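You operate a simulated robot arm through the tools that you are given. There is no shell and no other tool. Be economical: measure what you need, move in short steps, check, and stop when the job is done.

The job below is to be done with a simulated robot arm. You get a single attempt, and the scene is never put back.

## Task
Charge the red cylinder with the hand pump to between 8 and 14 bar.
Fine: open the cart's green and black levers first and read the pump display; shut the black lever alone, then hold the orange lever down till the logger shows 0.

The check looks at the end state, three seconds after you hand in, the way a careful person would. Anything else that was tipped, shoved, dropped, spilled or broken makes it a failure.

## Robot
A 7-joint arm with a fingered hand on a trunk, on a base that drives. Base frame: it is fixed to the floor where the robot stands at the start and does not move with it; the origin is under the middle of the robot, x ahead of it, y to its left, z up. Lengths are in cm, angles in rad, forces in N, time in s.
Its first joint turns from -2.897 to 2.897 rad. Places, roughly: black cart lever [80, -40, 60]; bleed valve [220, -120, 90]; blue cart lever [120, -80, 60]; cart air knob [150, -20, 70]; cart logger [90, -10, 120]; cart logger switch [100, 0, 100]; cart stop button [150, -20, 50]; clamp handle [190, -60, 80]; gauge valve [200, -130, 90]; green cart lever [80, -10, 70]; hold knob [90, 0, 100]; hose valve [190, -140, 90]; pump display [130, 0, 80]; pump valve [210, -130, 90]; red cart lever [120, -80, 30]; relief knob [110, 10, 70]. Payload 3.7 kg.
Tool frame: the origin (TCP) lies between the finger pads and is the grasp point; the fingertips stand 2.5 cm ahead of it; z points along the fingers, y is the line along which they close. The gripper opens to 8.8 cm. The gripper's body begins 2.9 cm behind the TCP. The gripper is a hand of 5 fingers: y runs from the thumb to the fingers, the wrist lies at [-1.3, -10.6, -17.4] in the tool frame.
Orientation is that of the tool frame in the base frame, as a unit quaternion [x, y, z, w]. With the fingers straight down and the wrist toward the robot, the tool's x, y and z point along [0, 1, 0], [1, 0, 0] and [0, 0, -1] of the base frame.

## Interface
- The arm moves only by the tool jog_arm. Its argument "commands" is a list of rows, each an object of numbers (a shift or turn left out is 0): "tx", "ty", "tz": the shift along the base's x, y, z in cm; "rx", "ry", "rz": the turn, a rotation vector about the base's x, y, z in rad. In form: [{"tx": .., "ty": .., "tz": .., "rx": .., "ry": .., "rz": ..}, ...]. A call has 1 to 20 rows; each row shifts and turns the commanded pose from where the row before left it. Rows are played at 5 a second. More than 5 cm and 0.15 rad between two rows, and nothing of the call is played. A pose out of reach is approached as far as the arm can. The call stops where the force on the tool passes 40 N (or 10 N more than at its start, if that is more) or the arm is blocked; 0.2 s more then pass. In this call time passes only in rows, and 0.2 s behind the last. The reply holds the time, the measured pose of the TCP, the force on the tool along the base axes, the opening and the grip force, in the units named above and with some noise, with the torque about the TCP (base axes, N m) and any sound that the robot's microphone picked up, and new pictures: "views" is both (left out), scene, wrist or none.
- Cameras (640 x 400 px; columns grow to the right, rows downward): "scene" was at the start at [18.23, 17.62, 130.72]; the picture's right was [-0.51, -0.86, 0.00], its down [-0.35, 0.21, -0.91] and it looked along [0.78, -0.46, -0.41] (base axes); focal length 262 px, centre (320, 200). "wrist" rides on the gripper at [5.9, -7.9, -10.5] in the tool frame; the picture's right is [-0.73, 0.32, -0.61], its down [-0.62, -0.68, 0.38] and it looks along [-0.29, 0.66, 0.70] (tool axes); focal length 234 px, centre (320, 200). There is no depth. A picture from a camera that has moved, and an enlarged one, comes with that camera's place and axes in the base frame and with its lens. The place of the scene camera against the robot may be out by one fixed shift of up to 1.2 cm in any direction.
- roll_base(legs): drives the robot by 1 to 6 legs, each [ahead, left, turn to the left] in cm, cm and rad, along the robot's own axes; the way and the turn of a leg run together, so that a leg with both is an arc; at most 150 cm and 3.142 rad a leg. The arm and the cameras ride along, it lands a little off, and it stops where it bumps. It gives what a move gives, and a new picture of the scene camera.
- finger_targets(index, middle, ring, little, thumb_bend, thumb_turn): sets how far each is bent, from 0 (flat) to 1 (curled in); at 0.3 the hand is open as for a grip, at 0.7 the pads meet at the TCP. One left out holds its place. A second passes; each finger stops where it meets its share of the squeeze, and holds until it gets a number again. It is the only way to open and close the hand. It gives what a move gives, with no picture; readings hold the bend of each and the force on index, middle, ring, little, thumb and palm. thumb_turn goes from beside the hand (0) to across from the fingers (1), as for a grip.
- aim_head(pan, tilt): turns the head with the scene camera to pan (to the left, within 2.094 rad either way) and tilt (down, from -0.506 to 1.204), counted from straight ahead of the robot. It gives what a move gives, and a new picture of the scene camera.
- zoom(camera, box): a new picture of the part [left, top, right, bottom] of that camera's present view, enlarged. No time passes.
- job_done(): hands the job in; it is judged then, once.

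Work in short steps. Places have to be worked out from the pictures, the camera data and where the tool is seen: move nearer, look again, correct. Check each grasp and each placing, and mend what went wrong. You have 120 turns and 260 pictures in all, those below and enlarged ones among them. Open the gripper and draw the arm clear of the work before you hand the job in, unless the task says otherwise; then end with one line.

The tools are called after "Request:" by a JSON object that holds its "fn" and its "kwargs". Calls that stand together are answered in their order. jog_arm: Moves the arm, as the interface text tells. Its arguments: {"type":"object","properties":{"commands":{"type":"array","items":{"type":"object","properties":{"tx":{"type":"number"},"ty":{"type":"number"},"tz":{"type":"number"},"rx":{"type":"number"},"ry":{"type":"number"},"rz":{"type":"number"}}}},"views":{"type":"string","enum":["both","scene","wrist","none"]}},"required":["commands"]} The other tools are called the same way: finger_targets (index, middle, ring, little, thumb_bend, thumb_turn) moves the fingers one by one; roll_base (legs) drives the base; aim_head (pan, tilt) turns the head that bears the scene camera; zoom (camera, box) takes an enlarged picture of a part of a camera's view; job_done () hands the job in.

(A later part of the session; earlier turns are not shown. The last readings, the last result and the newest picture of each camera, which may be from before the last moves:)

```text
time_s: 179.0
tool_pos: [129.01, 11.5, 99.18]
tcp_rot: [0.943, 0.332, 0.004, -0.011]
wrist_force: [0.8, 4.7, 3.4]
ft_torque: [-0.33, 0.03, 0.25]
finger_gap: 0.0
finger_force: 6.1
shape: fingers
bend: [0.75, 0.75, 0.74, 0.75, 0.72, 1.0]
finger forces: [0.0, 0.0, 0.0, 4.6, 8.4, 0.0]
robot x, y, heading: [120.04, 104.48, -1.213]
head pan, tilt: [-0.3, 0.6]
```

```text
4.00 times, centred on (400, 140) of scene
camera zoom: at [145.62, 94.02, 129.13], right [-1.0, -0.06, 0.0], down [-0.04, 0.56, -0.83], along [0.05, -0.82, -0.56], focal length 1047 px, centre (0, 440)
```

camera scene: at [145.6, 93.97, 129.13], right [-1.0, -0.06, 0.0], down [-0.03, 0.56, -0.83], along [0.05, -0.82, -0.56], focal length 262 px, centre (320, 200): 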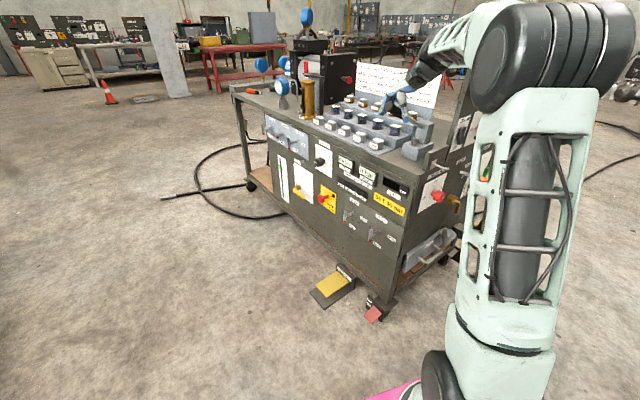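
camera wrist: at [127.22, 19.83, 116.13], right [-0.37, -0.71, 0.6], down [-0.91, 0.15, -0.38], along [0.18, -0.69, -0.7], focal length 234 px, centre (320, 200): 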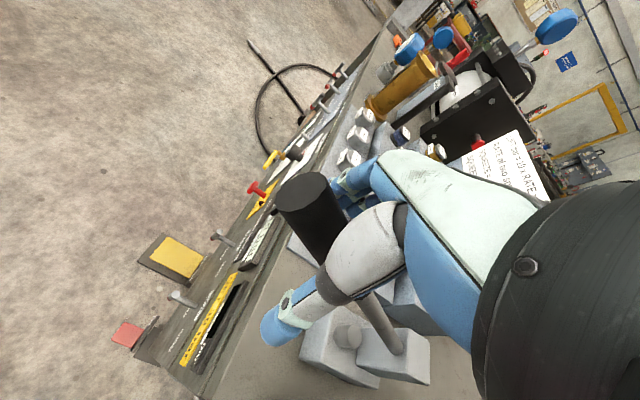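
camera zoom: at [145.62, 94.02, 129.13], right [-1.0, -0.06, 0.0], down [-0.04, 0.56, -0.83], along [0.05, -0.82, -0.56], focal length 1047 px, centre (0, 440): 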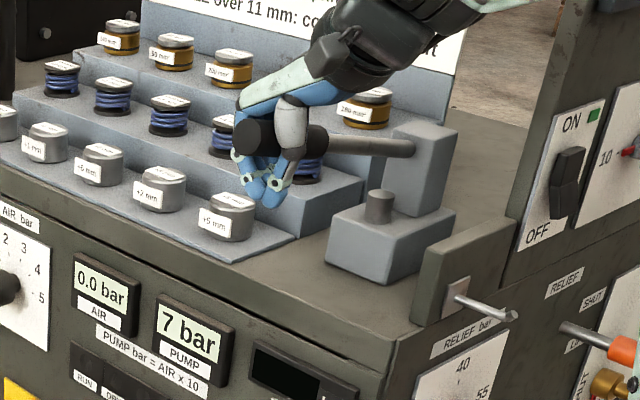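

7 bar. Five more cycles.

Request:
{"fn": "jog_arm", "kwargs": {"commands": [{"tx": -0.5, "ty": -0.45, "tz": 2.5}, {"tx": -0.55, "ty": -0.5, "tz": 2.4}, {"tx": 0.55, "ty": 0.5, "tz": -2.4}, {"tx": 0.5, "ty": 0.45, "tz": -2.5}, {"tx": -0.5, "ty": -0.45, "tz": 2.5}, {"tx": -0.55, "ty": -0.5, "tz": 2.4}, {"tx": 0.55, "ty": 0.5, "tz": -2.4}, {"tx": 0.5, "ty": 0.45, "tz": -2.5}, {"tx": -0.5, "ty": -0.45, "tz": 2.5}, {"tx": -0.55, "ty": -0.5, "tz": 2.4}, {"tx": 0.55, "ty": 0.5, "tz": -2.4}, {"tx": 0.5, "ty": 0.45, "tz": -2.5}, {"tx": -0.5, "ty": -0.45, "tz": 2.5}, {"tx": -0.55, "ty": -0.5, "tz": 2.4}, {"tx": 0.55, "ty": 0.5, "tz": -2.4}, {"tx": 0.5, "ty": 0.45, "tz": -2.5}, {"tx": -0.5, "ty": -0.45, "tz": 2.5}, {"tx": -0.55, "ty": -0.5, "tz": 2.4}, {"tx": 0.55, "ty": 0.5, "tz": -2.4}, {"tx": 0.5, "ty": 0.45, "tz": -2.5}], "views": "none"}}

Request:
{"fn": "zoom", "kwargs": {"camera": "scene", "box": [320, 90, 480, 190]}}

```text
time_s: 183.2
tool_pos: [129.14, 11.56, 99.19]
tcp_rot: [0.943, 0.332, 0.003, -0.01]
wrist_force: [1.3, 4.5, 3.3]
ft_torque: [-0.31, 0.07, 0.21]
finger_gap: 0.0
finger_force: 6.0
shape: fingers
bend: [0.75, 0.75, 0.74, 0.75, 0.72, 1.0]
finger forces: [0.0, 0.0, 0.0, 4.7, 8.1, 0.1]
robot x, y, heading: [119.98, 104.29, -1.208]
head pan, tilt: [-0.3, 0.6]
```

```text
4.00 times, centred on (400, 140) of scene
camera zoom: at [145.63, 94.02, 129.13], right [-1.0, -0.06, 0.0], down [-0.04, 0.56, -0.83], along [0.05, -0.82, -0.56], focal length 1047 px, centre (0, 440)
```

zoom: 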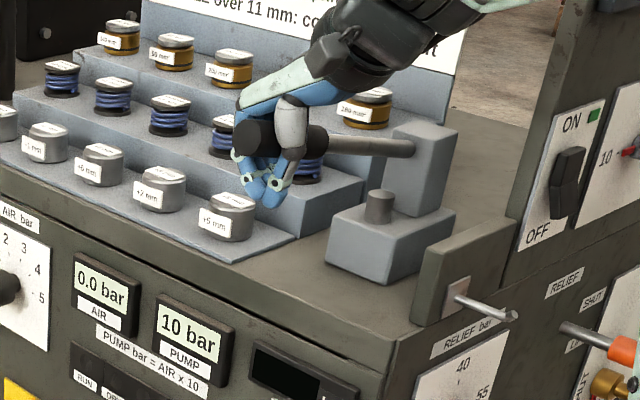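

10 bar. Two more strokes should give about 11, mid-band; then I return the lever to its raised position.

Request:
{"fn": "jog_arm", "kwargs": {"commands": [{"tx": -0.5, "ty": -0.45, "tz": 2.5}, {"tx": -0.55, "ty": -0.5, "tz": 2.4}, {"tx": 0.55, "ty": 0.5, "tz": -2.4}, {"tx": 0.5, "ty": 0.45, "tz": -2.5}, {"tx": -0.5, "ty": -0.45, "tz": 2.5}, {"tx": -0.55, "ty": -0.5, "tz": 2.4}, {"tx": 0.55, "ty": 0.5, "tz": -2.4}, {"tx": 0.5, "ty": 0.45, "tz": -2.5}, {"tx": -0.5, "ty": -0.45, "tz": 2.5}, {"tx": -0.55, "ty": -0.5, "tz": 2.4}], "views": "none"}}

Request:
{"fn": "zoom", "kwargs": {"camera": "scene", "box": [320, 90, 480, 190]}}

```text
time_s: 185.4
tool_pos: [127.79, 10.44, 103.59]
tcp_rot: [0.943, 0.331, 0.005, -0.015]
wrist_force: [-7.9, 4.6, -23.3]
ft_torque: [0.58, -1.32, 0.71]
finger_gap: 0.0
finger_force: 23.5
shape: fingers
bend: [0.75, 0.75, 0.73, 0.72, 0.73, 1.0]
finger forces: [0.0, 0.0, 0.0, 28.1, 18.8, 0.1]
robot x, y, heading: [119.95, 104.63, -1.208]
head pan, tilt: [-0.3, 0.6]
```

```text
4.00 times, centred on (400, 140) of scene
camera zoom: at [145.58, 93.9, 129.13], right [-1.0, -0.06, 0.0], down [-0.03, 0.56, -0.82], along [0.05, -0.82, -0.57], focal length 1047 px, centre (0, 440)
```

zoom: 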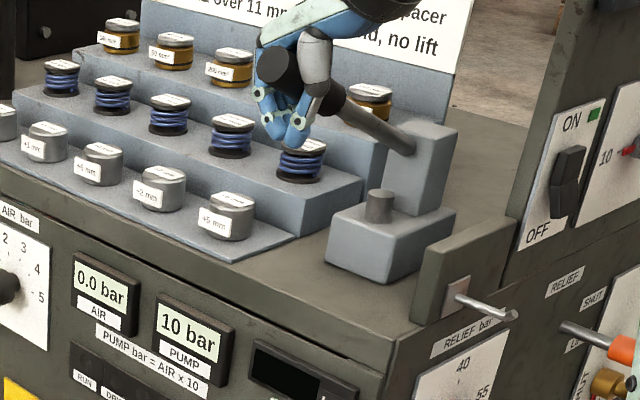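

PUMP holds at 10 bar with the lever up, comfortably within 8–14. I relax the pull slightly, open the hand and rise.

Request:
{"fn": "jog_arm", "kwargs": {"commands": [{"tx": 0.1, "ty": 0.1, "tz": -0.5}], "views": "none"}}

Request:
{"fn": "finger_targets", "kwargs": {"index": 0.3, "middle": 0.3, "ring": 0.3, "little": 0.3, "thumb_bend": 0.2}}

Request:
{"fn": "jog_arm", "kwargs": {"commands": [{"tz": 2}, {"tz": 3}, {"tz": 4}, {"tz": 4}, {"tz": 3}]}}

Request:
{"fn": "zoom", "kwargs": {"camera": "scene", "box": [320, 90, 480, 190]}}

```text
time_s: 185.8
tool_pos: [127.85, 10.57, 103.57]
tcp_rot: [0.944, 0.331, 0.003, -0.01]
wrist_force: [-10.8, -1.9, -9.6]
ft_torque: [0.79, -1.26, 0.73]
finger_gap: 0.0
finger_force: 22.6
shape: fingers
bend: [0.75, 0.75, 0.73, 0.72, 0.73, 1.0]
finger forces: [0.1, 0.0, 0.0, 23.5, 21.2, 0.0]
robot x, y, heading: [120.07, 104.52, -1.208]
head pan, tilt: [-0.3, 0.6]
```

```text
time_s: 186.8
tool_pos: [128.07, 10.58, 103.59]
tcp_rot: [0.943, 0.332, 0.004, -0.012]
wrist_force: [-0.5, -0.3, -0.3]
ft_torque: [-0.03, 0.04, 0.0]
finger_gap: 9.14
finger_force: 0.0
shape: fingers
bend: [0.3, 0.3, 0.3, 0.3, 0.2, 0.97]
finger forces: [0.0, 0.0, 0.0, 0.0, 0.1, 0.1]
robot x, y, heading: [120.12, 104.35, -1.208]
head pan, tilt: [-0.3, 0.6]
```

```text
time_s: 188.0
tool_pos: [128.13, 10.76, 119.55]
tcp_rot: [0.943, 0.332, 0.005, -0.011]
wrist_force: [-0.3, -0.7, -0.7]
ft_torque: [-0.01, 0.02, 0.02]
finger_gap: 9.16
finger_force: 0.0
shape: fingers
bend: [0.3, 0.3, 0.3, 0.3, 0.2, 0.97]
finger forces: [0.0, 0.1, 0.1, 0.0, 0.1, 0.1]
robot x, y, heading: [120.02, 104.51, -1.21]
head pan, tilt: [-0.3, 0.6]
camera scene: at [145.61, 93.97, 129.13], right [-1.0, -0.06, 0.0], down [-0.03, 0.56, -0.82], along [0.05, -0.82, -0.57], focal length 262 px, centre (320, 200)
camera wrist: at [127.76, 20.13, 130.3], right [-0.36, -0.72, 0.59], down [-0.91, 0.15, -0.38], along [0.19, -0.68, -0.71], focal length 234 px, centre (320, 200)
```

scene: 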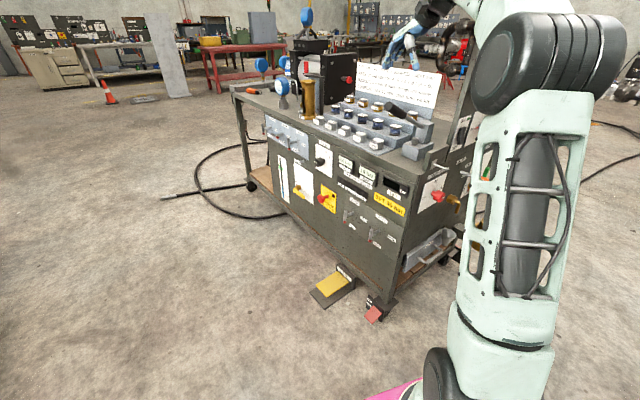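
wrist: 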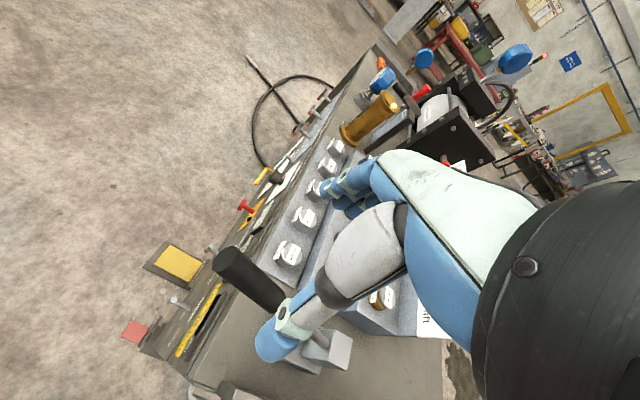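

```text
4.00 times, centred on (400, 140) of scene
camera zoom: at [145.61, 93.97, 129.13], right [-1.0, -0.06, 0.0], down [-0.03, 0.56, -0.82], along [0.05, -0.82, -0.57], focal length 1047 px, centre (0, 440)
```

zoom: 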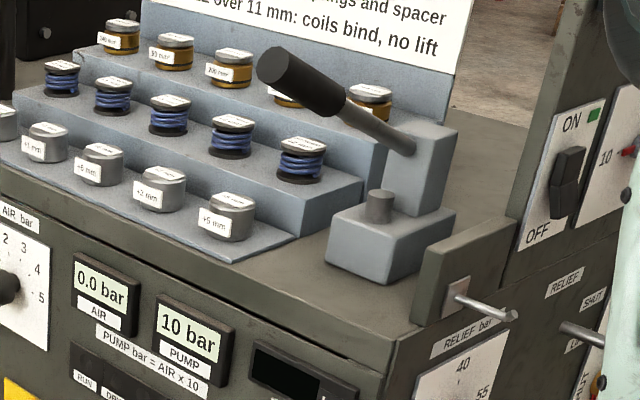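

10 bar stable and nothing disturbed. I drive back around the front toward the BOTTLE panel, by the same safe route.

Request:
{"fn": "roll_base", "kwargs": {"legs": [[0, 0, 0.79], [-46, -49, 0], [0, 0, 0.9], [-49, -17, 0], [-84, 17, 0], [-46, -89, 0]]}}

Request:
{"fn": "aim_head", "kwargs": {"pan": 0.0, "tilt": 0.6}}

```text
time_s: 207.6
tool_pos: [31.0, -64.51, 119.55]
tcp_rot: [0.381, 0.925, -0.006, -0.011]
wrist_force: [-0.9, 0.3, -0.4]
ft_torque: [-0.01, -0.02, 0.03]
finger_gap: 9.12
finger_force: 0.0
shape: fingers
bend: [0.3, 0.3, 0.3, 0.3, 0.2, 0.97]
finger forces: [0.1, 0.1, 0.0, 0.0, 0.0, 0.0]
robot x, y, heading: [-61.41, -82.75, 0.478]
head pan, tilt: [-0.3, 0.6]
camera scene: at [-53.66, -56.9, 129.13], right [0.17, -0.98, 0.0], down [-0.56, -0.1, -0.83], along [0.81, 0.14, -0.56], focal length 262 px, centre (320, 200)
```

scene: 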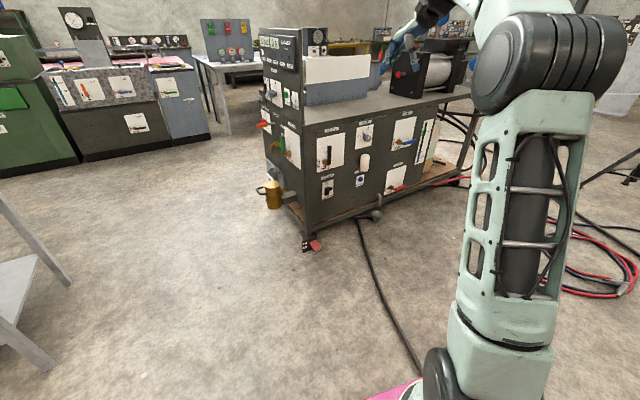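

```text
time_s: 208.4
tool_pos: [30.96, -64.5, 119.66]
tcp_rot: [0.381, 0.924, -0.007, -0.011]
wrist_force: [0.0, 0.0, 0.7]
ft_torque: [0.01, 0.02, -0.01]
finger_gap: 9.14
finger_force: 0.0
shape: fingers
bend: [0.3, 0.3, 0.3, 0.3, 0.2, 0.97]
finger forces: [0.0, 0.0, 0.1, 0.0, 0.0, 0.0]
robot x, y, heading: [-61.37, -82.74, 0.479]
head pan, tilt: [0.0, 0.6]
camera scene: at [-54.5, -54.4, 129.13], right [0.46, -0.89, 0.0], down [-0.5, -0.26, -0.83], along [0.73, 0.38, -0.56], focal length 262 px, centre (320, 200)
```

scene: 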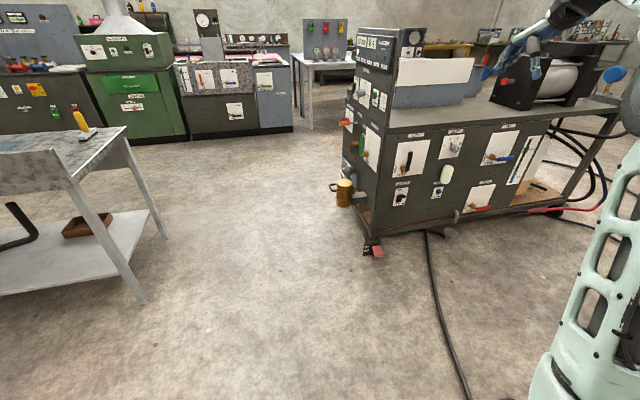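

I pull in to face the BOTTLE panel (black handle upright, as expected), make the pointing hand again and tilt it forward.

Request:
{"fn": "roll_base", "kwargs": {"legs": [[29, -15, 0.045]]}}

Request:
{"fn": "finger_targets", "kwargs": {"index": 0.0, "middle": 1.0, "ring": 1.0, "little": 1.0, "thumb_bend": 1.0, "thumb_turn": 1.0}}

Request:
{"fn": "jog_arm", "kwargs": {"commands": [{"tz": -4, "rz": -0.13}, {"tz": -4}, {"tz": -4}, {"rx": 0.084, "ry": -0.099, "tz": -3}, {"rx": 0.084, "ry": -0.099, "tz": -3}, {"rx": 0.084, "ry": -0.099, "tz": -3}, {"rx": 0.084, "ry": -0.099, "tz": -3}, {"rx": 0.084, "ry": -0.099, "tz": -3}, {"rx": 0.084, "ry": -0.099, "tz": -3}, {"rx": 0.084, "ry": -0.099, "tz": -3}, {"rx": 0.084, "ry": -0.099, "tz": -3}]}}

```text
time_s: 210.6
tool_pos: [62.39, -59.2, 119.58]
tcp_rot: [0.358, 0.933, -0.007, -0.011]
wrist_force: [0.2, -0.6, -0.3]
ft_torque: [-0.02, 0.02, -0.01]
finger_gap: 9.16
finger_force: 0.0
shape: fingers
bend: [0.3, 0.3, 0.3, 0.3, 0.2, 0.97]
finger forces: [0.1, 0.1, 0.0, 0.1, 0.0, 0.0]
robot x, y, heading: [-28.4, -82.16, 0.522]
head pan, tilt: [0.0, 0.6]
camera scene: at [-23.37, -53.38, 129.13], right [0.5, -0.87, 0.0], down [-0.49, -0.28, -0.83], along [0.71, 0.41, -0.56], focal length 262 px, centre (320, 200)
```

scene: 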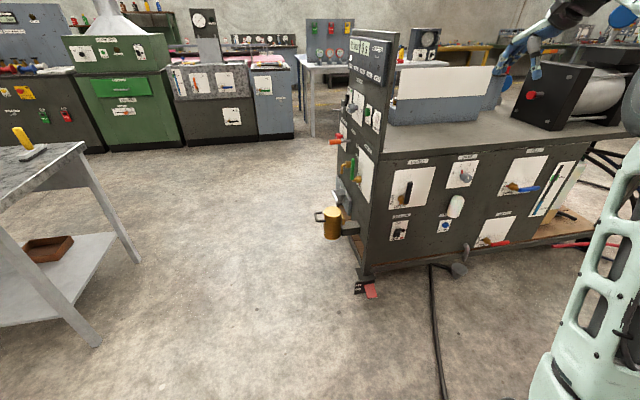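

```text
time_s: 211.6
tool_pos: [62.52, -59.24, 119.59]
tcp_rot: [0.358, 0.934, -0.006, -0.011]
wrist_force: [0.2, -0.6, -0.3]
ft_torque: [0.04, 0.01, 0.01]
finger_gap: 3.64
finger_force: 0.0
shape: fingers
bend: [0.0, 1.0, 1.0, 1.0, 1.0, 1.0]
finger forces: [0.0, 0.1, 0.1, 0.1, 0.0, 0.1]
robot x, y, heading: [-28.55, -82.13, 0.523]
head pan, tilt: [0.0, 0.6]
```

```text
time_s: 214.0
tool_pos: [62.43, -59.31, 83.68]
tcp_rot: [0.361, 0.793, 0.446, 0.201]
wrist_force: [-0.8, -0.6, 0.8]
ft_torque: [-0.02, 0.03, 0.03]
finger_gap: 3.64
finger_force: 0.0
shape: fingers
bend: [0.0, 1.0, 1.0, 1.0, 1.0, 1.0]
finger forces: [0.1, 0.1, 0.1, 0.0, 0.1, 0.0]
robot x, y, heading: [-28.64, -82.06, 0.52]
head pan, tilt: [0.0, 0.6]
camera scene: at [-23.4, -53.39, 129.13], right [0.5, -0.87, 0.0], down [-0.49, -0.28, -0.83], along [0.71, 0.41, -0.56], focal length 262 px, centre (320, 200)
camera wrist: at [48.84, -63.51, 82.36], right [0.21, -0.78, 0.59], down [0.39, -0.49, -0.78], along [0.9, 0.4, 0.2], focal length 234 px, centre (320, 200)
```

scene: 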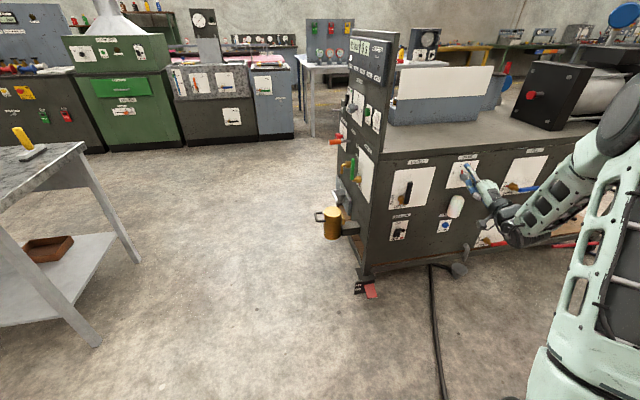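
wrist: 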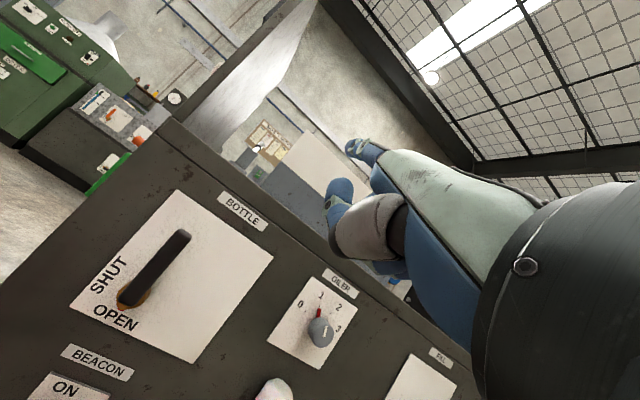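

Now I move left and down to the staging point just left of the upright handle and 5 cm outside it.

Request:
{"fn": "jog_arm", "kwargs": {"commands": [{"tx": 0.9, "ty": 3.4}, {"tx": 0.9, "ty": 3.4}, {"tx": 0.9, "ty": 3.4}, {"tx": 1, "ty": 3.3}, {"tx": 1, "ty": 3.3}, {"tz": -4}, {"tz": -4}, {"tz": -4}, {"tz": -4}, {"tz": -3.3}], "views": "wrist"}}

Request:
{"fn": "zoom", "kwargs": {"camera": "scene", "box": [370, 140, 498, 220]}}

```text
time_s: 216.2
tool_pos: [67.27, -42.38, 64.38]
tcp_rot: [0.361, 0.794, 0.445, 0.201]
wrist_force: [0.4, -0.3, -0.5]
ft_torque: [-0.02, 0.01, -0.01]
finger_gap: 3.62
finger_force: 0.0
shape: fingers
bend: [0.0, 1.0, 1.0, 1.0, 1.0, 1.0]
finger forces: [0.0, 0.1, 0.1, 0.1, 0.0, 0.0]
robot x, y, heading: [-28.95, -81.49, 0.518]
head pan, tilt: [0.0, 0.6]
camera wrist: at [53.55, -46.71, 63.03], right [0.22, -0.78, 0.59], down [0.39, -0.49, -0.78], along [0.9, 0.4, 0.2], focal length 234 px, centre (320, 200)
```

wrist: 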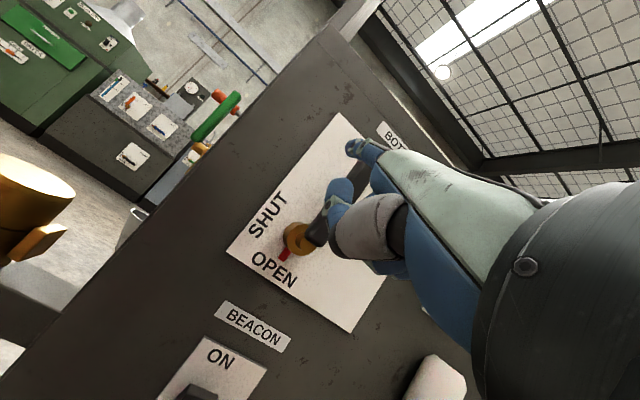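

```text
5.00 times, centred on (434, 180) of scene
camera zoom: at [-23.38, -53.38, 129.13], right [0.5, -0.87, 0.0], down [-0.49, -0.28, -0.83], along [0.71, 0.41, -0.56], focal length 1309 px, centre (-250, 300)
```

zoom: 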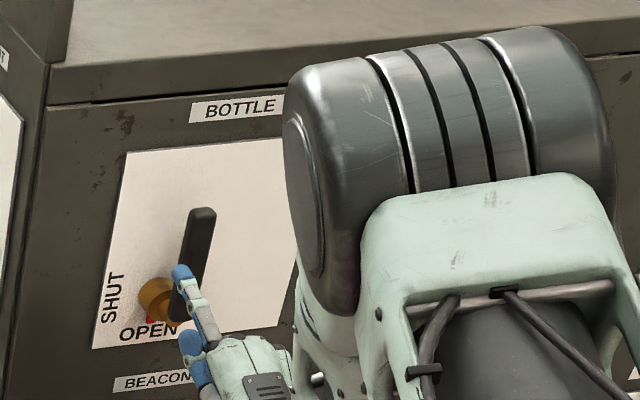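

The fingertip is slightly left of the upright handle; I shift another 1.3 cm left for clearance and go in.

Request:
{"fn": "jog_arm", "kwargs": {"commands": [{"tx": -0.85, "ty": 1.0}, {"tx": 1.75, "ty": 1.5}, {"tx": 1.75, "ty": 1.5}, {"tx": 1.75, "ty": 1.5}], "views": "none"}}

Request:
{"fn": "zoom", "kwargs": {"camera": "scene", "box": [370, 140, 498, 220]}}

```text
time_s: 217.2
tool_pos: [71.66, -36.96, 64.11]
tcp_rot: [0.362, 0.794, 0.445, 0.201]
wrist_force: [-4.4, -2.2, 0.6]
ft_torque: [-0.02, -0.11, -0.1]
finger_gap: 3.62
finger_force: 2.0
shape: fingers
bend: [0.0, 1.0, 1.0, 1.0, 1.0, 1.0]
finger forces: [0.1, 0.1, 4.5, 0.0, 0.0, 0.0]
robot x, y, heading: [-28.76, -82.2, 0.52]
head pan, tilt: [0.0, 0.6]
```

```text
5.00 times, centred on (434, 180) of scene
camera zoom: at [-23.38, -53.39, 129.13], right [0.5, -0.87, 0.0], down [-0.49, -0.28, -0.83], along [0.71, 0.41, -0.56], focal length 1309 px, centre (-250, 300)
```

zoom: 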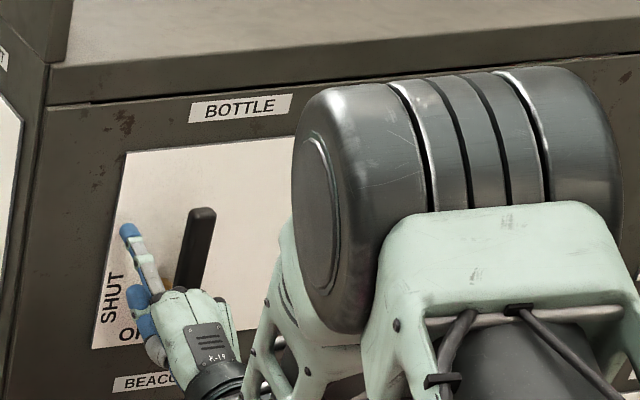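

A curled finger brushes the handle front (4.5 N), so I back out 0.8 cm and rise 1.5, then sweep the handle right and down.

Request:
{"fn": "jog_arm", "kwargs": {"commands": [{"tx": -0.6, "ty": -0.5, "tz": 1.5}, {"tx": 1.29, "ty": -1.53}, {"tx": 2.06, "ty": -2.44}, {"tx": 1.61, "ty": -1.9, "tz": -0.46}, {"tx": 1.47, "ty": -1.74, "tz": -1.1}], "views": "none"}}

Request:
{"fn": "zoom", "kwargs": {"camera": "scene", "box": [370, 140, 498, 220]}}

```text
time_s: 218.4
tool_pos: [77.5, -45.03, 64.2]
tcp_rot: [0.362, 0.795, 0.444, 0.2]
wrist_force: [-3.4, -1.8, -1.0]
ft_torque: [0.05, -0.12, 0.02]
finger_gap: 3.63
finger_force: 2.1
shape: fingers
bend: [0.0, 1.0, 1.0, 1.0, 1.0, 1.0]
finger forces: [0.4, 0.0, 0.0, 0.1, 3.5, 0.0]
robot x, y, heading: [-28.63, -82.19, 0.528]
head pan, tilt: [0.0, 0.6]
```

```text
5.00 times, centred on (434, 180) of scene
camera zoom: at [-23.39, -53.38, 129.13], right [0.5, -0.87, 0.0], down [-0.49, -0.28, -0.83], along [0.71, 0.41, -0.56], focal length 1309 px, centre (-250, 300)
```

zoom: 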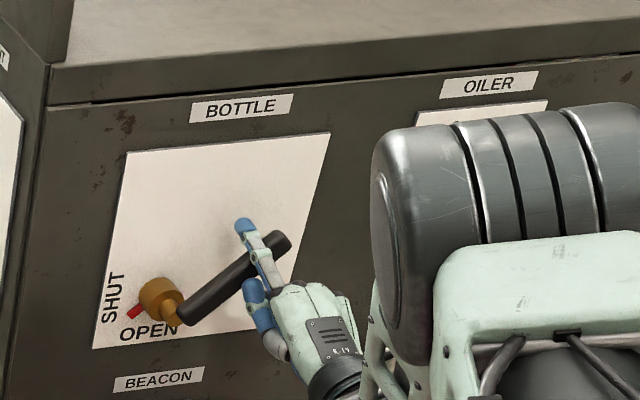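

The handle is halfway. I continue down to horizontal.

Request:
{"fn": "jog_arm", "kwargs": {"commands": [{"tx": 1.0, "ty": -1.7, "tz": -1.65}, {"tx": 0.8, "ty": -1.2, "tz": -2.09}, {"tx": 0.54, "ty": -0.64, "tz": -2.39}, {"tz": -1.2}], "views": "none"}}

Request:
{"fn": "zoom", "kwargs": {"camera": "scene", "box": [370, 140, 498, 220]}}

```text
time_s: 219.4
tool_pos: [79.7, -48.67, 57.23]
tcp_rot: [0.361, 0.793, 0.447, 0.203]
wrist_force: [-0.1, 2.2, 15.3]
ft_torque: [0.16, -0.06, -0.01]
finger_gap: 4.35
finger_force: 6.4
shape: fingers
bend: [0.0, 1.0, 1.0, 1.0, 1.0, 1.0]
finger forces: [13.2, 0.0, 0.0, 0.0, 0.0, 0.1]
robot x, y, heading: [-28.66, -82.14, 0.52]
head pan, tilt: [0.0, 0.6]
```

```text
5.00 times, centred on (434, 180) of scene
camera zoom: at [-23.44, -53.4, 129.14], right [0.5, -0.87, 0.0], down [-0.49, -0.28, -0.83], along [0.71, 0.41, -0.56], focal length 1309 px, centre (-250, 300)
```

zoom: 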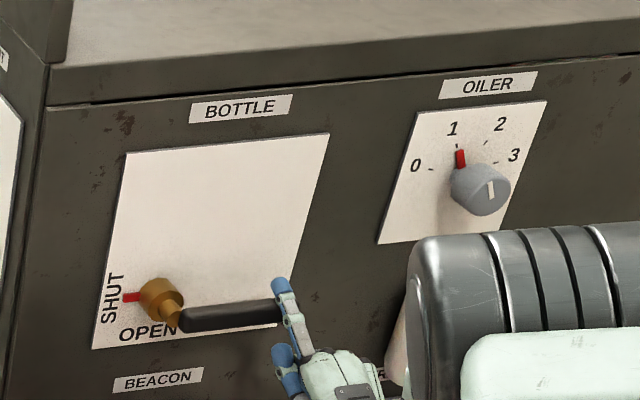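

Handle horizontal, pointer at SHUT, 15 N against the stop. I press slightly more to be sure, then withdraw upward and outward.

Request:
{"fn": "jog_arm", "kwargs": {"commands": [{"tz": -0.7}], "views": "none"}}

Request:
{"fn": "jog_arm", "kwargs": {"commands": [{"tz": 2}, {"tx": -2.5, "ty": -2.1, "tz": 1}, {"tx": -2.5, "ty": -2.1, "tz": 1}, {"tx": -2.5, "ty": -2.1, "tz": 1}, {"tx": -2.5, "ty": -2.1, "tz": 1}], "views": "none"}}

Request:
{"fn": "zoom", "kwargs": {"camera": "scene", "box": [370, 140, 498, 220]}}

```text
time_s: 219.8
tool_pos: [79.76, -48.82, 56.17]
tcp_rot: [0.362, 0.794, 0.445, 0.2]
wrist_force: [-6.5, -3.7, 9.2]
ft_torque: [0.55, -0.62, 0.11]
finger_gap: 4.86
finger_force: 5.2
shape: fingers
bend: [0.0, 1.0, 1.0, 1.0, 1.0, 1.0]
finger forces: [10.4, 0.1, 0.0, 0.1, 0.0, 0.0]
robot x, y, heading: [-28.96, -82.0, 0.529]
head pan, tilt: [0.0, 0.6]
```

```text
time_s: 221.0
tool_pos: [69.81, -56.95, 62.06]
tcp_rot: [0.362, 0.794, 0.445, 0.201]
wrist_force: [0.7, 0.4, 0.0]
ft_torque: [-0.01, 0.01, 0.01]
finger_gap: 3.59
finger_force: 0.1
shape: fingers
bend: [0.0, 1.0, 1.0, 1.0, 1.0, 1.0]
finger forces: [0.0, 0.0, 0.0, 0.0, 0.0, 0.1]
robot x, y, heading: [-28.93, -82.04, 0.52]
head pan, tilt: [0.0, 0.6]
```

```text
5.00 times, centred on (434, 180) of scene
camera zoom: at [-23.37, -53.38, 129.13], right [0.5, -0.87, 0.0], down [-0.49, -0.28, -0.83], along [0.71, 0.41, -0.57], focal length 1309 px, centre (-250, 300)
```

zoom: 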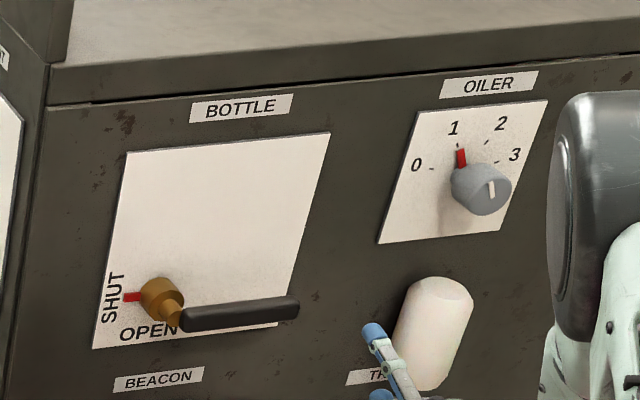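

BOTTLE is shut (alone). Next the orange RELIEF lever: I place it horizontal from (95,-3) to (87.5,5.5), z≈78.7. I raise the hand and restore the fingers-down posture before driving to the front.

Request:
{"fn": "jog_arm", "kwargs": {"commands": [{"tx": -1.5, "ty": -1.3, "tz": 4.5}, {"tx": -1.5, "ty": -1.3, "tz": 4.5}, {"tz": 4.8}, {"tz": 4.8}, {"tz": 4.8, "rx": -0.084, "ry": 0.099}, {"tz": 4.8, "rx": -0.084, "ry": 0.099}, {"tz": 4.8, "rx": -0.084, "ry": 0.099}, {"tz": 4.8, "rx": -0.084, "ry": 0.099}, {"tz": 4.8, "rx": -0.084, "ry": 0.099}, {"tz": 4.8, "rx": -0.084, "ry": 0.099}, {"tz": 4.8, "rx": -0.084, "ry": 0.099}, {"tz": 4.8, "rx": -0.084, "ry": 0.099}], "views": "none"}}

Request:
{"fn": "finger_targets", "kwargs": {"index": 0.65, "middle": 0.65, "ring": 0.65, "little": 0.65, "thumb_bend": 0.65, "thumb_turn": 1.0}}

Request:
{"fn": "roll_base", "kwargs": {"legs": [[-35, 0, 0], [30, 53, 0], [0, 0, -0.97], [-25, 54, 0]]}}

```text
time_s: 223.6
tool_pos: [66.79, -59.62, 119.22]
tcp_rot: [0.42, 0.907, -0.006, -0.012]
wrist_force: [0.5, -0.2, 0.5]
ft_torque: [0.02, 0.0, -0.01]
finger_gap: 3.58
finger_force: 0.1
shape: fingers
bend: [0.0, 1.0, 1.0, 1.0, 1.0, 1.0]
finger forces: [0.0, 0.0, 0.0, 0.0, 0.0, 0.0]
robot x, y, heading: [-28.64, -82.2, 0.525]
head pan, tilt: [0.0, 0.6]
```

```text
time_s: 224.6
tool_pos: [66.75, -59.52, 119.2]
tcp_rot: [0.418, 0.908, -0.006, -0.012]
wrist_force: [-0.5, 0.4, 0.1]
ft_torque: [0.02, 0.0, 0.03]
finger_gap: 0.88
finger_force: 0.1
shape: fingers
bend: [0.65, 0.65, 0.65, 0.65, 0.65, 1.0]
finger forces: [0.0, 0.1, 0.1, 0.0, 0.0, 0.0]
robot x, y, heading: [-28.44, -81.98, 0.521]
head pan, tilt: [0.0, 0.6]
```

```text
time_s: 235.3
tool_pos: [13.17, -45.69, 119.2]
tcp_rot: [0.794, 0.608, 0.0, -0.012]
wrist_force: [0.1, -0.6, 0.9]
ft_torque: [0.0, 0.0, 0.0]
finger_gap: 0.88
finger_force: 0.1
shape: fingers
bend: [0.65, 0.65, 0.65, 0.65, 0.65, 1.0]
finger forces: [0.0, 0.0, 0.0, 0.0, 0.0, 0.1]
robot x, y, heading: [-59.33, 20.87, -0.454]
head pan, tilt: [0.0, 0.6]
camera scene: at [-32.22, 32.43, 129.13], right [-0.43, -0.9, 0.0], down [-0.51, 0.25, -0.83], along [0.74, -0.36, -0.56], focal length 262 px, centre (320, 200)
```

scene: 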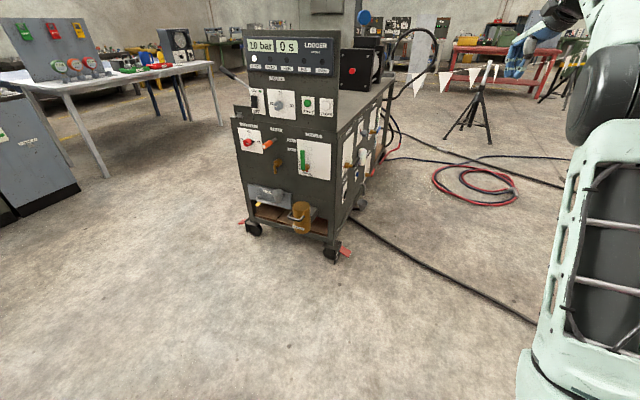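

Logger shows 10 bar. I swing the arm to the robot's left-ahead so the hand clears the logger, then drive up to the front.

Request:
{"fn": "jog_arm", "kwargs": {"commands": [{"tx": 0.5, "ty": 4.9, "rz": -0.03}, {"tx": 0.5, "ty": 4.9, "rz": -0.03}, {"tx": 0.5, "ty": 4.9, "rz": -0.03}, {"tx": 0.5, "ty": 4.9, "rz": -0.03}, {"tx": 0.5, "ty": 4.9, "rz": -0.03}, {"tx": 0.5, "ty": 4.9, "rz": -0.03}, {"tx": 0.5, "ty": 4.9, "rz": -0.03}, {"ty": 4.9, "rz": -0.03}, {"ty": 4.9, "rz": -0.03}, {"ty": 4.9, "rz": -0.03}, {"ty": 4.9}, {"ty": 4.9}], "views": "none"}}

Request:
{"fn": "roll_base", "kwargs": {"legs": [[58, 30, 0]]}}

```text
time_s: 237.9
tool_pos: [16.52, 13.14, 119.31]
tcp_rot: [0.877, 0.481, 0.002, -0.011]
wrist_force: [-0.6, -0.5, 0.4]
ft_torque: [0.05, 0.01, -0.01]
finger_gap: 0.88
finger_force: 0.0
shape: fingers
bend: [0.65, 0.65, 0.65, 0.65, 0.65, 1.0]
finger forces: [0.0, 0.0, 0.1, 0.0, 0.1, 0.0]
robot x, y, heading: [-59.06, 20.47, -0.451]
head pan, tilt: [0.0, 0.6]
```

```text
time_s: 241.5
tool_pos: [81.32, 14.98, 119.41]
tcp_rot: [0.876, 0.482, 0.002, -0.012]
wrist_force: [-0.1, 1.1, -0.5]
ft_torque: [-0.03, 0.03, 0.0]
finger_gap: 0.9
finger_force: 0.0
shape: fingers
bend: [0.65, 0.65, 0.65, 0.65, 0.65, 1.0]
finger forces: [0.0, 0.0, 0.0, 0.0, 0.0, 0.0]
robot x, y, heading: [5.34, 22.48, -0.45]
head pan, tilt: [0.0, 0.6]
camera scene: at [32.44, 34.28, 129.13], right [-0.44, -0.9, 0.0], down [-0.51, 0.25, -0.83], along [0.74, -0.36, -0.56], focal length 262 px, centre (320, 200)
```

scene: 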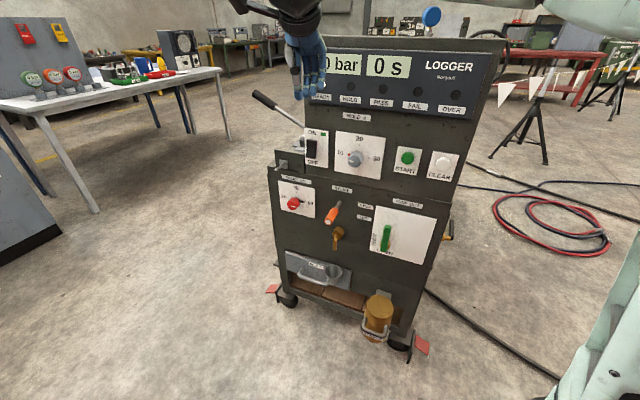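

The orange lever end projects where expected. I descend well outside the panel to z 84, then move in over the orange grip.

Request:
{"fn": "jog_arm", "kwargs": {"commands": [{"tz": -4.4}, {"tz": -4.4}, {"tz": -4.4}, {"tz": -4.4}, {"tz": -4.4}, {"tz": -4.4}, {"tz": -4.4}, {"tz": -4.2}, {"tx": 2.5, "ty": -3.6}, {"tx": 2.5, "ty": -3.6}, {"tx": 2.5, "ty": -3.6}]}}

Request:
{"fn": "zoom", "kwargs": {"camera": "scene", "box": [260, 150, 420, 250]}}

```text
time_s: 243.9
tool_pos: [88.66, 4.21, 84.34]
tcp_rot: [0.876, 0.482, 0.002, -0.011]
wrist_force: [0.8, 0.0, 0.1]
ft_torque: [-0.01, -0.02, -0.02]
finger_gap: 0.89
finger_force: 0.0
shape: fingers
bend: [0.65, 0.65, 0.65, 0.65, 0.65, 1.0]
finger forces: [0.1, 0.0, 0.0, 0.0, 0.0, 0.0]
robot x, y, heading: [5.41, 22.51, -0.448]
head pan, tilt: [0.0, 0.6]
camera scene: at [32.42, 34.3, 129.13], right [-0.44, -0.9, 0.0], down [-0.51, 0.25, -0.83], along [0.74, -0.36, -0.56], focal length 262 px, centre (320, 200)
camera wrist: at [85.31, 13.15, 94.96], right [-0.11, -0.8, 0.59], down [-0.91, -0.15, -0.38], along [0.39, -0.58, -0.71], focal length 234 px, centre (320, 200)
```

scene: 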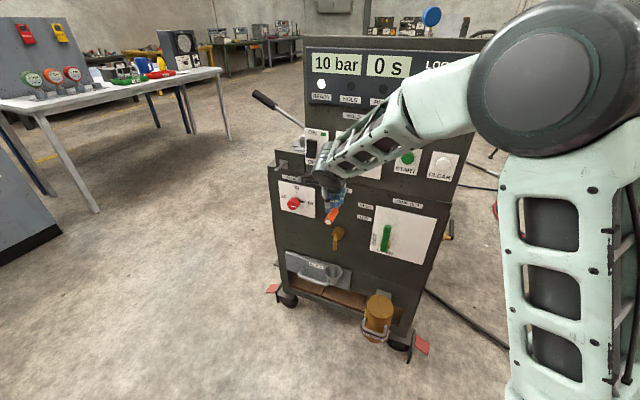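
wrist: 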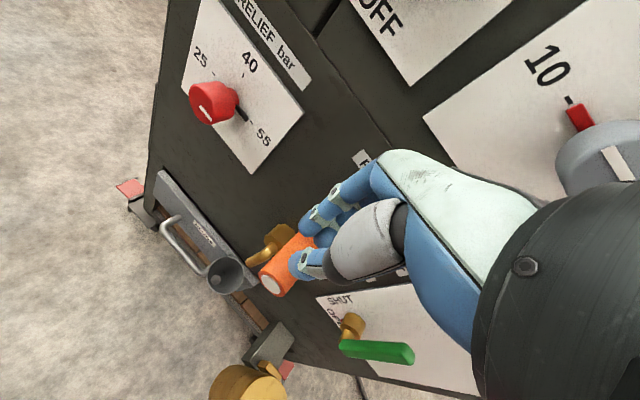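

```text
4.00 times, centred on (340, 200) of scene
camera zoom: at [32.42, 34.3, 129.13], right [-0.44, -0.9, 0.0], down [-0.51, 0.25, -0.83], along [0.74, -0.36, -0.56], focal length 1047 px, centre (240, 200)
```

zoom: 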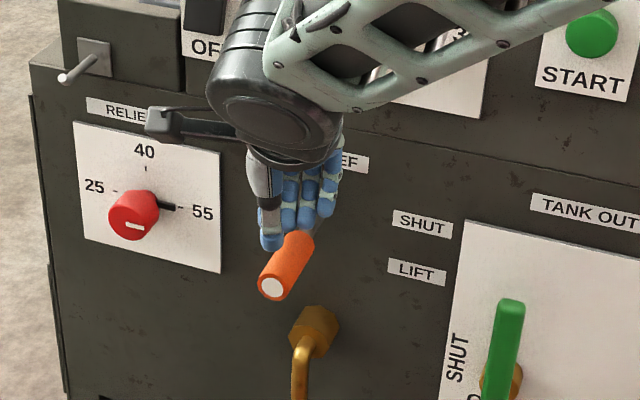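

The fingers are over the inner half of the orange grip; logger reads 10 bar and is visible. I shift 1.5 cm outward and press down gently.

Request:
{"fn": "jog_arm", "kwargs": {"commands": [{"tx": -1.0, "ty": 1.1}, {"tz": -1.5}, {"tz": -1.2}, {"tz": -1.0}], "views": "none"}}

Request:
{"fn": "zoom", "kwargs": {"camera": "scene", "box": [260, 150, 420, 250]}}

```text
time_s: 244.9
tool_pos: [87.69, 5.27, 80.61]
tcp_rot: [0.876, 0.481, 0.003, -0.011]
wrist_force: [0.6, 1.0, 2.9]
ft_torque: [-0.04, -0.06, 0.0]
finger_gap: 0.86
finger_force: 1.6
shape: fingers
bend: [0.65, 0.66, 0.65, 0.65, 0.65, 1.0]
finger forces: [0.0, 3.1, 0.1, 0.1, 0.0, 0.0]
robot x, y, heading: [5.37, 22.35, -0.448]
head pan, tilt: [0.0, 0.6]
```

```text
4.00 times, centred on (340, 200) of scene
camera zoom: at [32.43, 34.28, 129.13], right [-0.44, -0.9, 0.0], down [-0.51, 0.25, -0.83], along [0.74, -0.36, -0.56], focal length 1047 px, centre (240, 200)
```

zoom: 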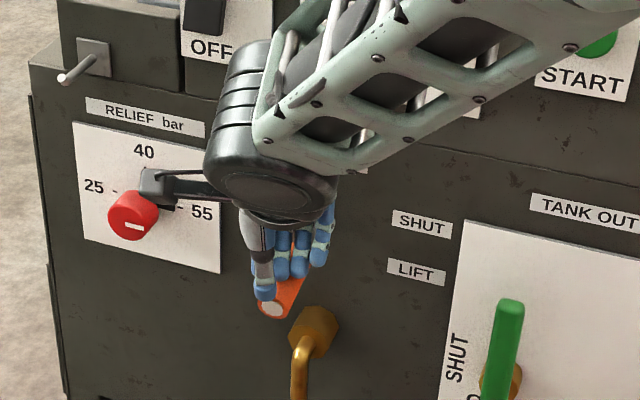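

Contact made (3 N). I push down in small steps and watch the logger.

Request:
{"fn": "jog_arm", "kwargs": {"commands": [{"tz": -1.0}, {"tz": -1.0}, {"tz": -1.0, "tx": 0.2, "ty": -0.2}], "views": "none"}}

Request:
{"fn": "zoom", "kwargs": {"camera": "scene", "box": [260, 40, 500, 250]}}

```text
time_s: 245.7
tool_pos: [87.95, 5.15, 77.67]
tcp_rot: [0.876, 0.481, 0.003, -0.011]
wrist_force: [-2.2, 0.8, 12.9]
ft_torque: [-0.23, 0.04, -0.06]
finger_gap: 0.86
finger_force: 6.5
shape: fingers
bend: [0.65, 0.72, 0.66, 0.65, 0.65, 1.0]
finger forces: [0.0, 9.7, 2.8, 0.0, 0.0, 0.0]
robot x, y, heading: [5.01, 22.17, -0.451]
head pan, tilt: [0.0, 0.6]
```

```text
1.90 times, centred on (380, 145) of scene
camera zoom: at [32.39, 34.29, 129.14], right [-0.44, -0.9, 0.0], down [-0.51, 0.25, -0.83], along [0.74, -0.36, -0.56], focal length 499 px, centre (206, 305)
```

zoom: 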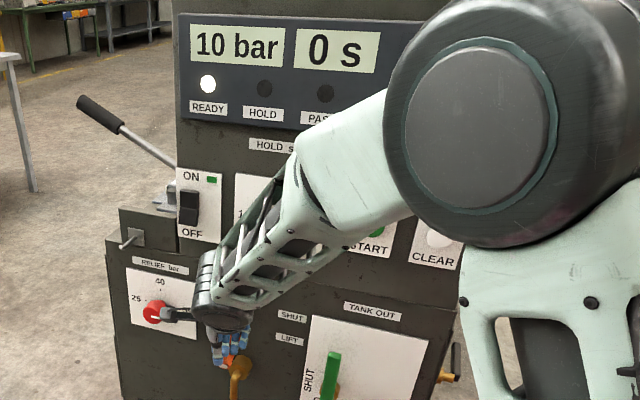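

13 N, logger still 10; the spring needs more travel. I keep pressing.

Request:
{"fn": "jog_arm", "kwargs": {"commands": [{"tz": -1.0, "tx": 0.1, "ty": -0.1}, {"tz": -1.0, "tx": 0.2, "ty": -0.2}, {"tz": -1.0, "tx": 0.2, "ty": -0.2}], "views": "none"}}

Request:
{"fn": "zoom", "kwargs": {"camera": "scene", "box": [260, 40, 420, 140]}}

Request:
{"fn": "zoom", "kwargs": {"camera": "scene", "box": [260, 160, 420, 260]}}

```text
time_s: 246.2
tool_pos: [88.32, 5.16, 77.25]
tcp_rot: [0.877, 0.481, 0.009, -0.009]
wrist_force: [-6.9, 4.4, 20.6]
ft_torque: [-0.28, 0.11, -0.14]
finger_gap: 0.88
finger_force: 11.3
shape: fingers
bend: [0.65, 0.73, 0.71, 0.65, 0.65, 1.0]
finger forces: [0.1, 12.4, 9.0, 0.0, 0.0, 0.0]
robot x, y, heading: [5.39, 22.37, -0.448]
head pan, tilt: [0.0, 0.6]
stopped in row 2: the force on the tool passed its limit (the readings are from after the stop); the commanded pose is now the measured one
```

```text
4.00 times, centred on (340, 90) of scene
camera zoom: at [32.35, 34.32, 129.15], right [-0.44, -0.9, 0.0], down [-0.51, 0.25, -0.83], along [0.74, -0.36, -0.56], focal length 1047 px, centre (240, 640)
```

zoom: 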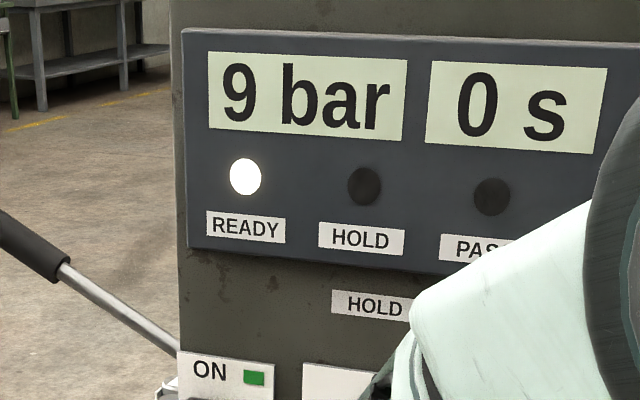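

```text
4.00 times, centred on (340, 210) of scene
camera zoom: at [32.35, 34.32, 129.15], right [-0.44, -0.9, 0.0], down [-0.51, 0.25, -0.83], along [0.74, -0.36, -0.56], focal length 1047 px, centre (240, 160)
```

zoom: 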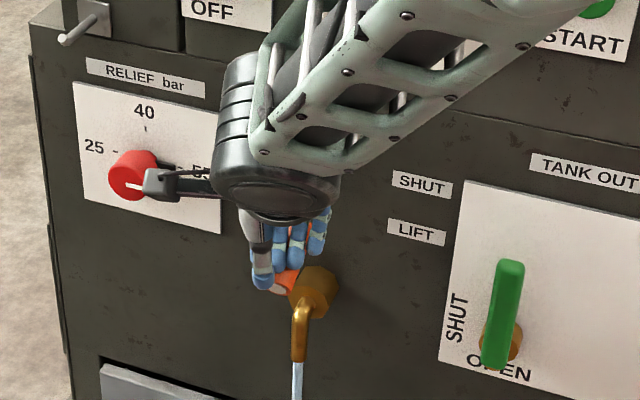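

Relief is open: logger dropped to 9 and water runs from the spout into the funnel below. I hold here and wait.

Request:
{"fn": "jog_arm", "kwargs": {"commands": [{"tz": -0.2}, {}, {}, {}, {}, {}, {}, {}, {}, {}, {}, {}, {}, {}, {}, {}, {}, {}, {}, {}], "views": "scene"}}

Request:
{"fn": "zoom", "kwargs": {"camera": "scene", "box": [260, 180, 420, 280]}}

```text
time_s: 247.1
tool_pos: [88.44, 5.09, 77.19]
tcp_rot: [0.875, 0.483, 0.009, -0.009]
wrist_force: [-10.2, 3.3, 19.4]
ft_torque: [-0.31, 0.17, -0.18]
finger_gap: 0.88
finger_force: 10.4
shape: fingers
bend: [0.65, 0.73, 0.71, 0.65, 0.65, 1.0]
finger forces: [0.0, 12.0, 9.8, 0.1, 0.0, 0.1]
robot x, y, heading: [5.32, 22.09, -0.452]
head pan, tilt: [0.0, 0.6]
stopped in row 4: the force on the tool passed its limit (the readings are from after the stop); the commanded pose is now the measured one
camera scene: at [32.33, 34.32, 129.15], right [-0.44, -0.9, 0.0], down [-0.51, 0.25, -0.83], along [0.74, -0.36, -0.56], focal length 262 px, centre (320, 200)
```

scene: 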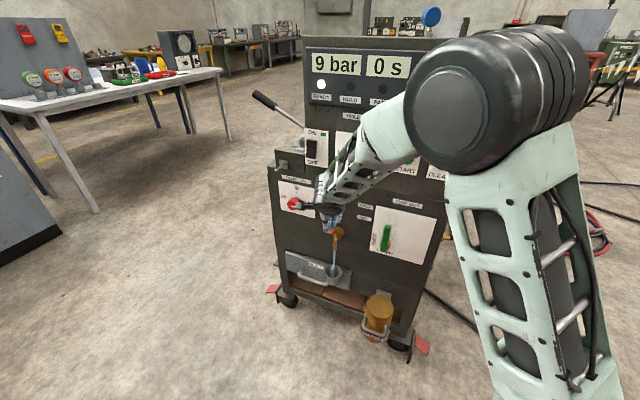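

```text
4.00 times, centred on (340, 230) of scene
camera zoom: at [32.33, 34.32, 129.15], right [-0.44, -0.9, 0.0], down [-0.51, 0.25, -0.83], along [0.74, -0.36, -0.56], focal length 1047 px, centre (240, 80)
```

zoom: 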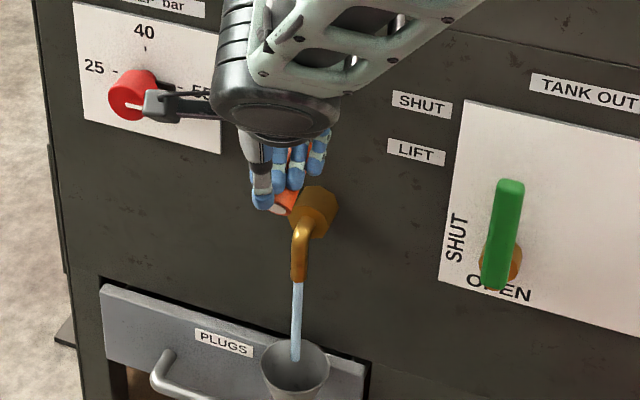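

The stream falls into the funnel. I ease off a hair and hold with no further motion.

Request:
{"fn": "jog_arm", "kwargs": {"commands": [{"tz": 0.15}, {}, {}, {}, {}, {}, {}, {}, {}, {}, {}, {}, {}, {}, {}, {}, {}, {}, {}, {}], "views": "scene"}}

Request:
{"fn": "zoom", "kwargs": {"camera": "scene", "box": [260, 180, 420, 280]}}

```text
time_s: 251.2
tool_pos: [88.29, 5.14, 77.13]
tcp_rot: [0.875, 0.483, 0.008, -0.009]
wrist_force: [-6.2, 9.8, 19.0]
ft_torque: [-0.16, 0.07, -0.09]
finger_gap: 0.87
finger_force: 11.3
shape: fingers
bend: [0.65, 0.73, 0.71, 0.65, 0.65, 1.0]
finger forces: [0.0, 14.1, 8.5, 0.1, 0.1, 0.0]
robot x, y, heading: [5.45, 22.52, -0.448]
head pan, tilt: [0.0, 0.6]
camera scene: at [32.35, 34.34, 129.14], right [-0.44, -0.9, 0.0], down [-0.51, 0.25, -0.83], along [0.74, -0.36, -0.56], focal length 262 px, centre (320, 200)
```

scene: 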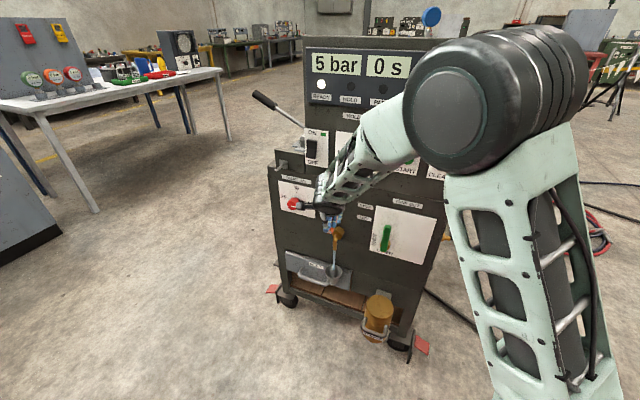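

```text
4.00 times, centred on (340, 230) of scene
camera zoom: at [32.35, 34.34, 129.14], right [-0.44, -0.9, 0.0], down [-0.51, 0.25, -0.83], along [0.74, -0.36, -0.56], focal length 1047 px, centre (240, 80)
```

zoom: 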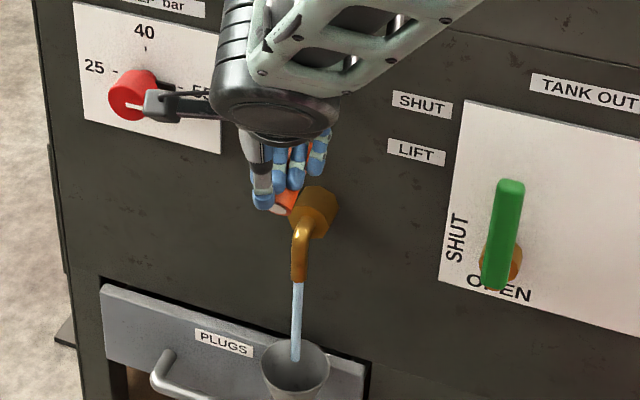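

5 bar and falling steadily. I keep holding.

Request:
{"fn": "jog_arm", "kwargs": {"commands": [{}, {}, {}, {}, {}, {}, {}, {}, {}, {}, {}, {}, {}, {}, {}, {}, {}, {}, {}, {}], "views": "scene"}}

Request:
{"fn": "jog_arm", "kwargs": {"commands": [{}, {}, {}, {}, {}, {}, {}, {}, {}, {}, {}, {}, {}, {}, {}, {}, {}, {}, {}, {}], "views": "scene"}}

```text
time_s: 255.4
tool_pos: [88.46, 4.93, 77.25]
tcp_rot: [0.876, 0.481, 0.008, -0.009]
wrist_force: [-6.1, 9.9, 19.6]
ft_torque: [-0.2, 0.07, -0.08]
finger_gap: 0.87
finger_force: 11.4
shape: fingers
bend: [0.65, 0.73, 0.71, 0.65, 0.65, 1.0]
finger forces: [0.0, 14.4, 8.4, 0.1, 0.0, 0.1]
robot x, y, heading: [5.42, 22.39, -0.45]
head pan, tilt: [0.0, 0.6]
camera scene: at [32.35, 34.34, 129.14], right [-0.44, -0.9, 0.0], down [-0.51, 0.25, -0.83], along [0.74, -0.36, -0.56], focal length 262 px, centre (320, 200)
```

scene: 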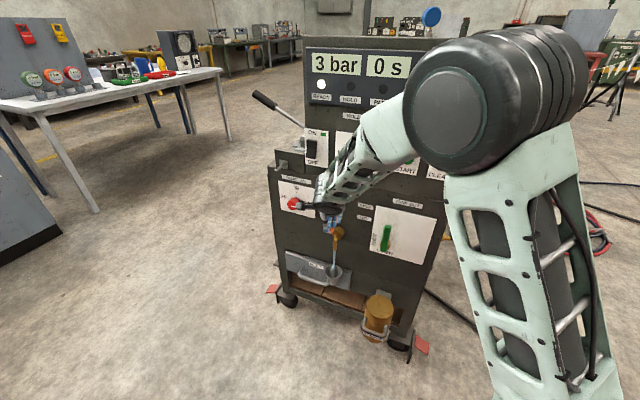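

```text
time_s: 259.6
tool_pos: [88.28, 5.11, 77.28]
tcp_rot: [0.876, 0.482, 0.008, -0.009]
wrist_force: [-5.8, 9.0, 20.2]
ft_torque: [-0.2, 0.07, -0.08]
finger_gap: 0.88
finger_force: 11.4
shape: fingers
bend: [0.65, 0.73, 0.71, 0.65, 0.65, 1.0]
finger forces: [0.0, 14.4, 8.4, 0.1, 0.0, 0.0]
robot x, y, heading: [5.09, 22.37, -0.445]
head pan, tilt: [0.0, 0.6]
camera scene: at [32.35, 34.34, 129.14], right [-0.44, -0.9, 0.0], down [-0.51, 0.25, -0.83], along [0.74, -0.36, -0.56], focal length 262 px, centre (320, 200)
```

scene: 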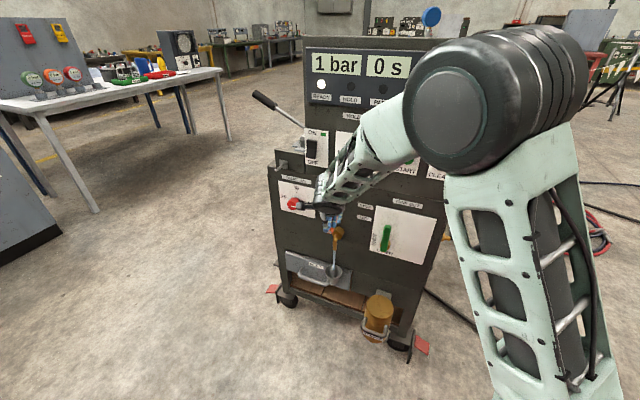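

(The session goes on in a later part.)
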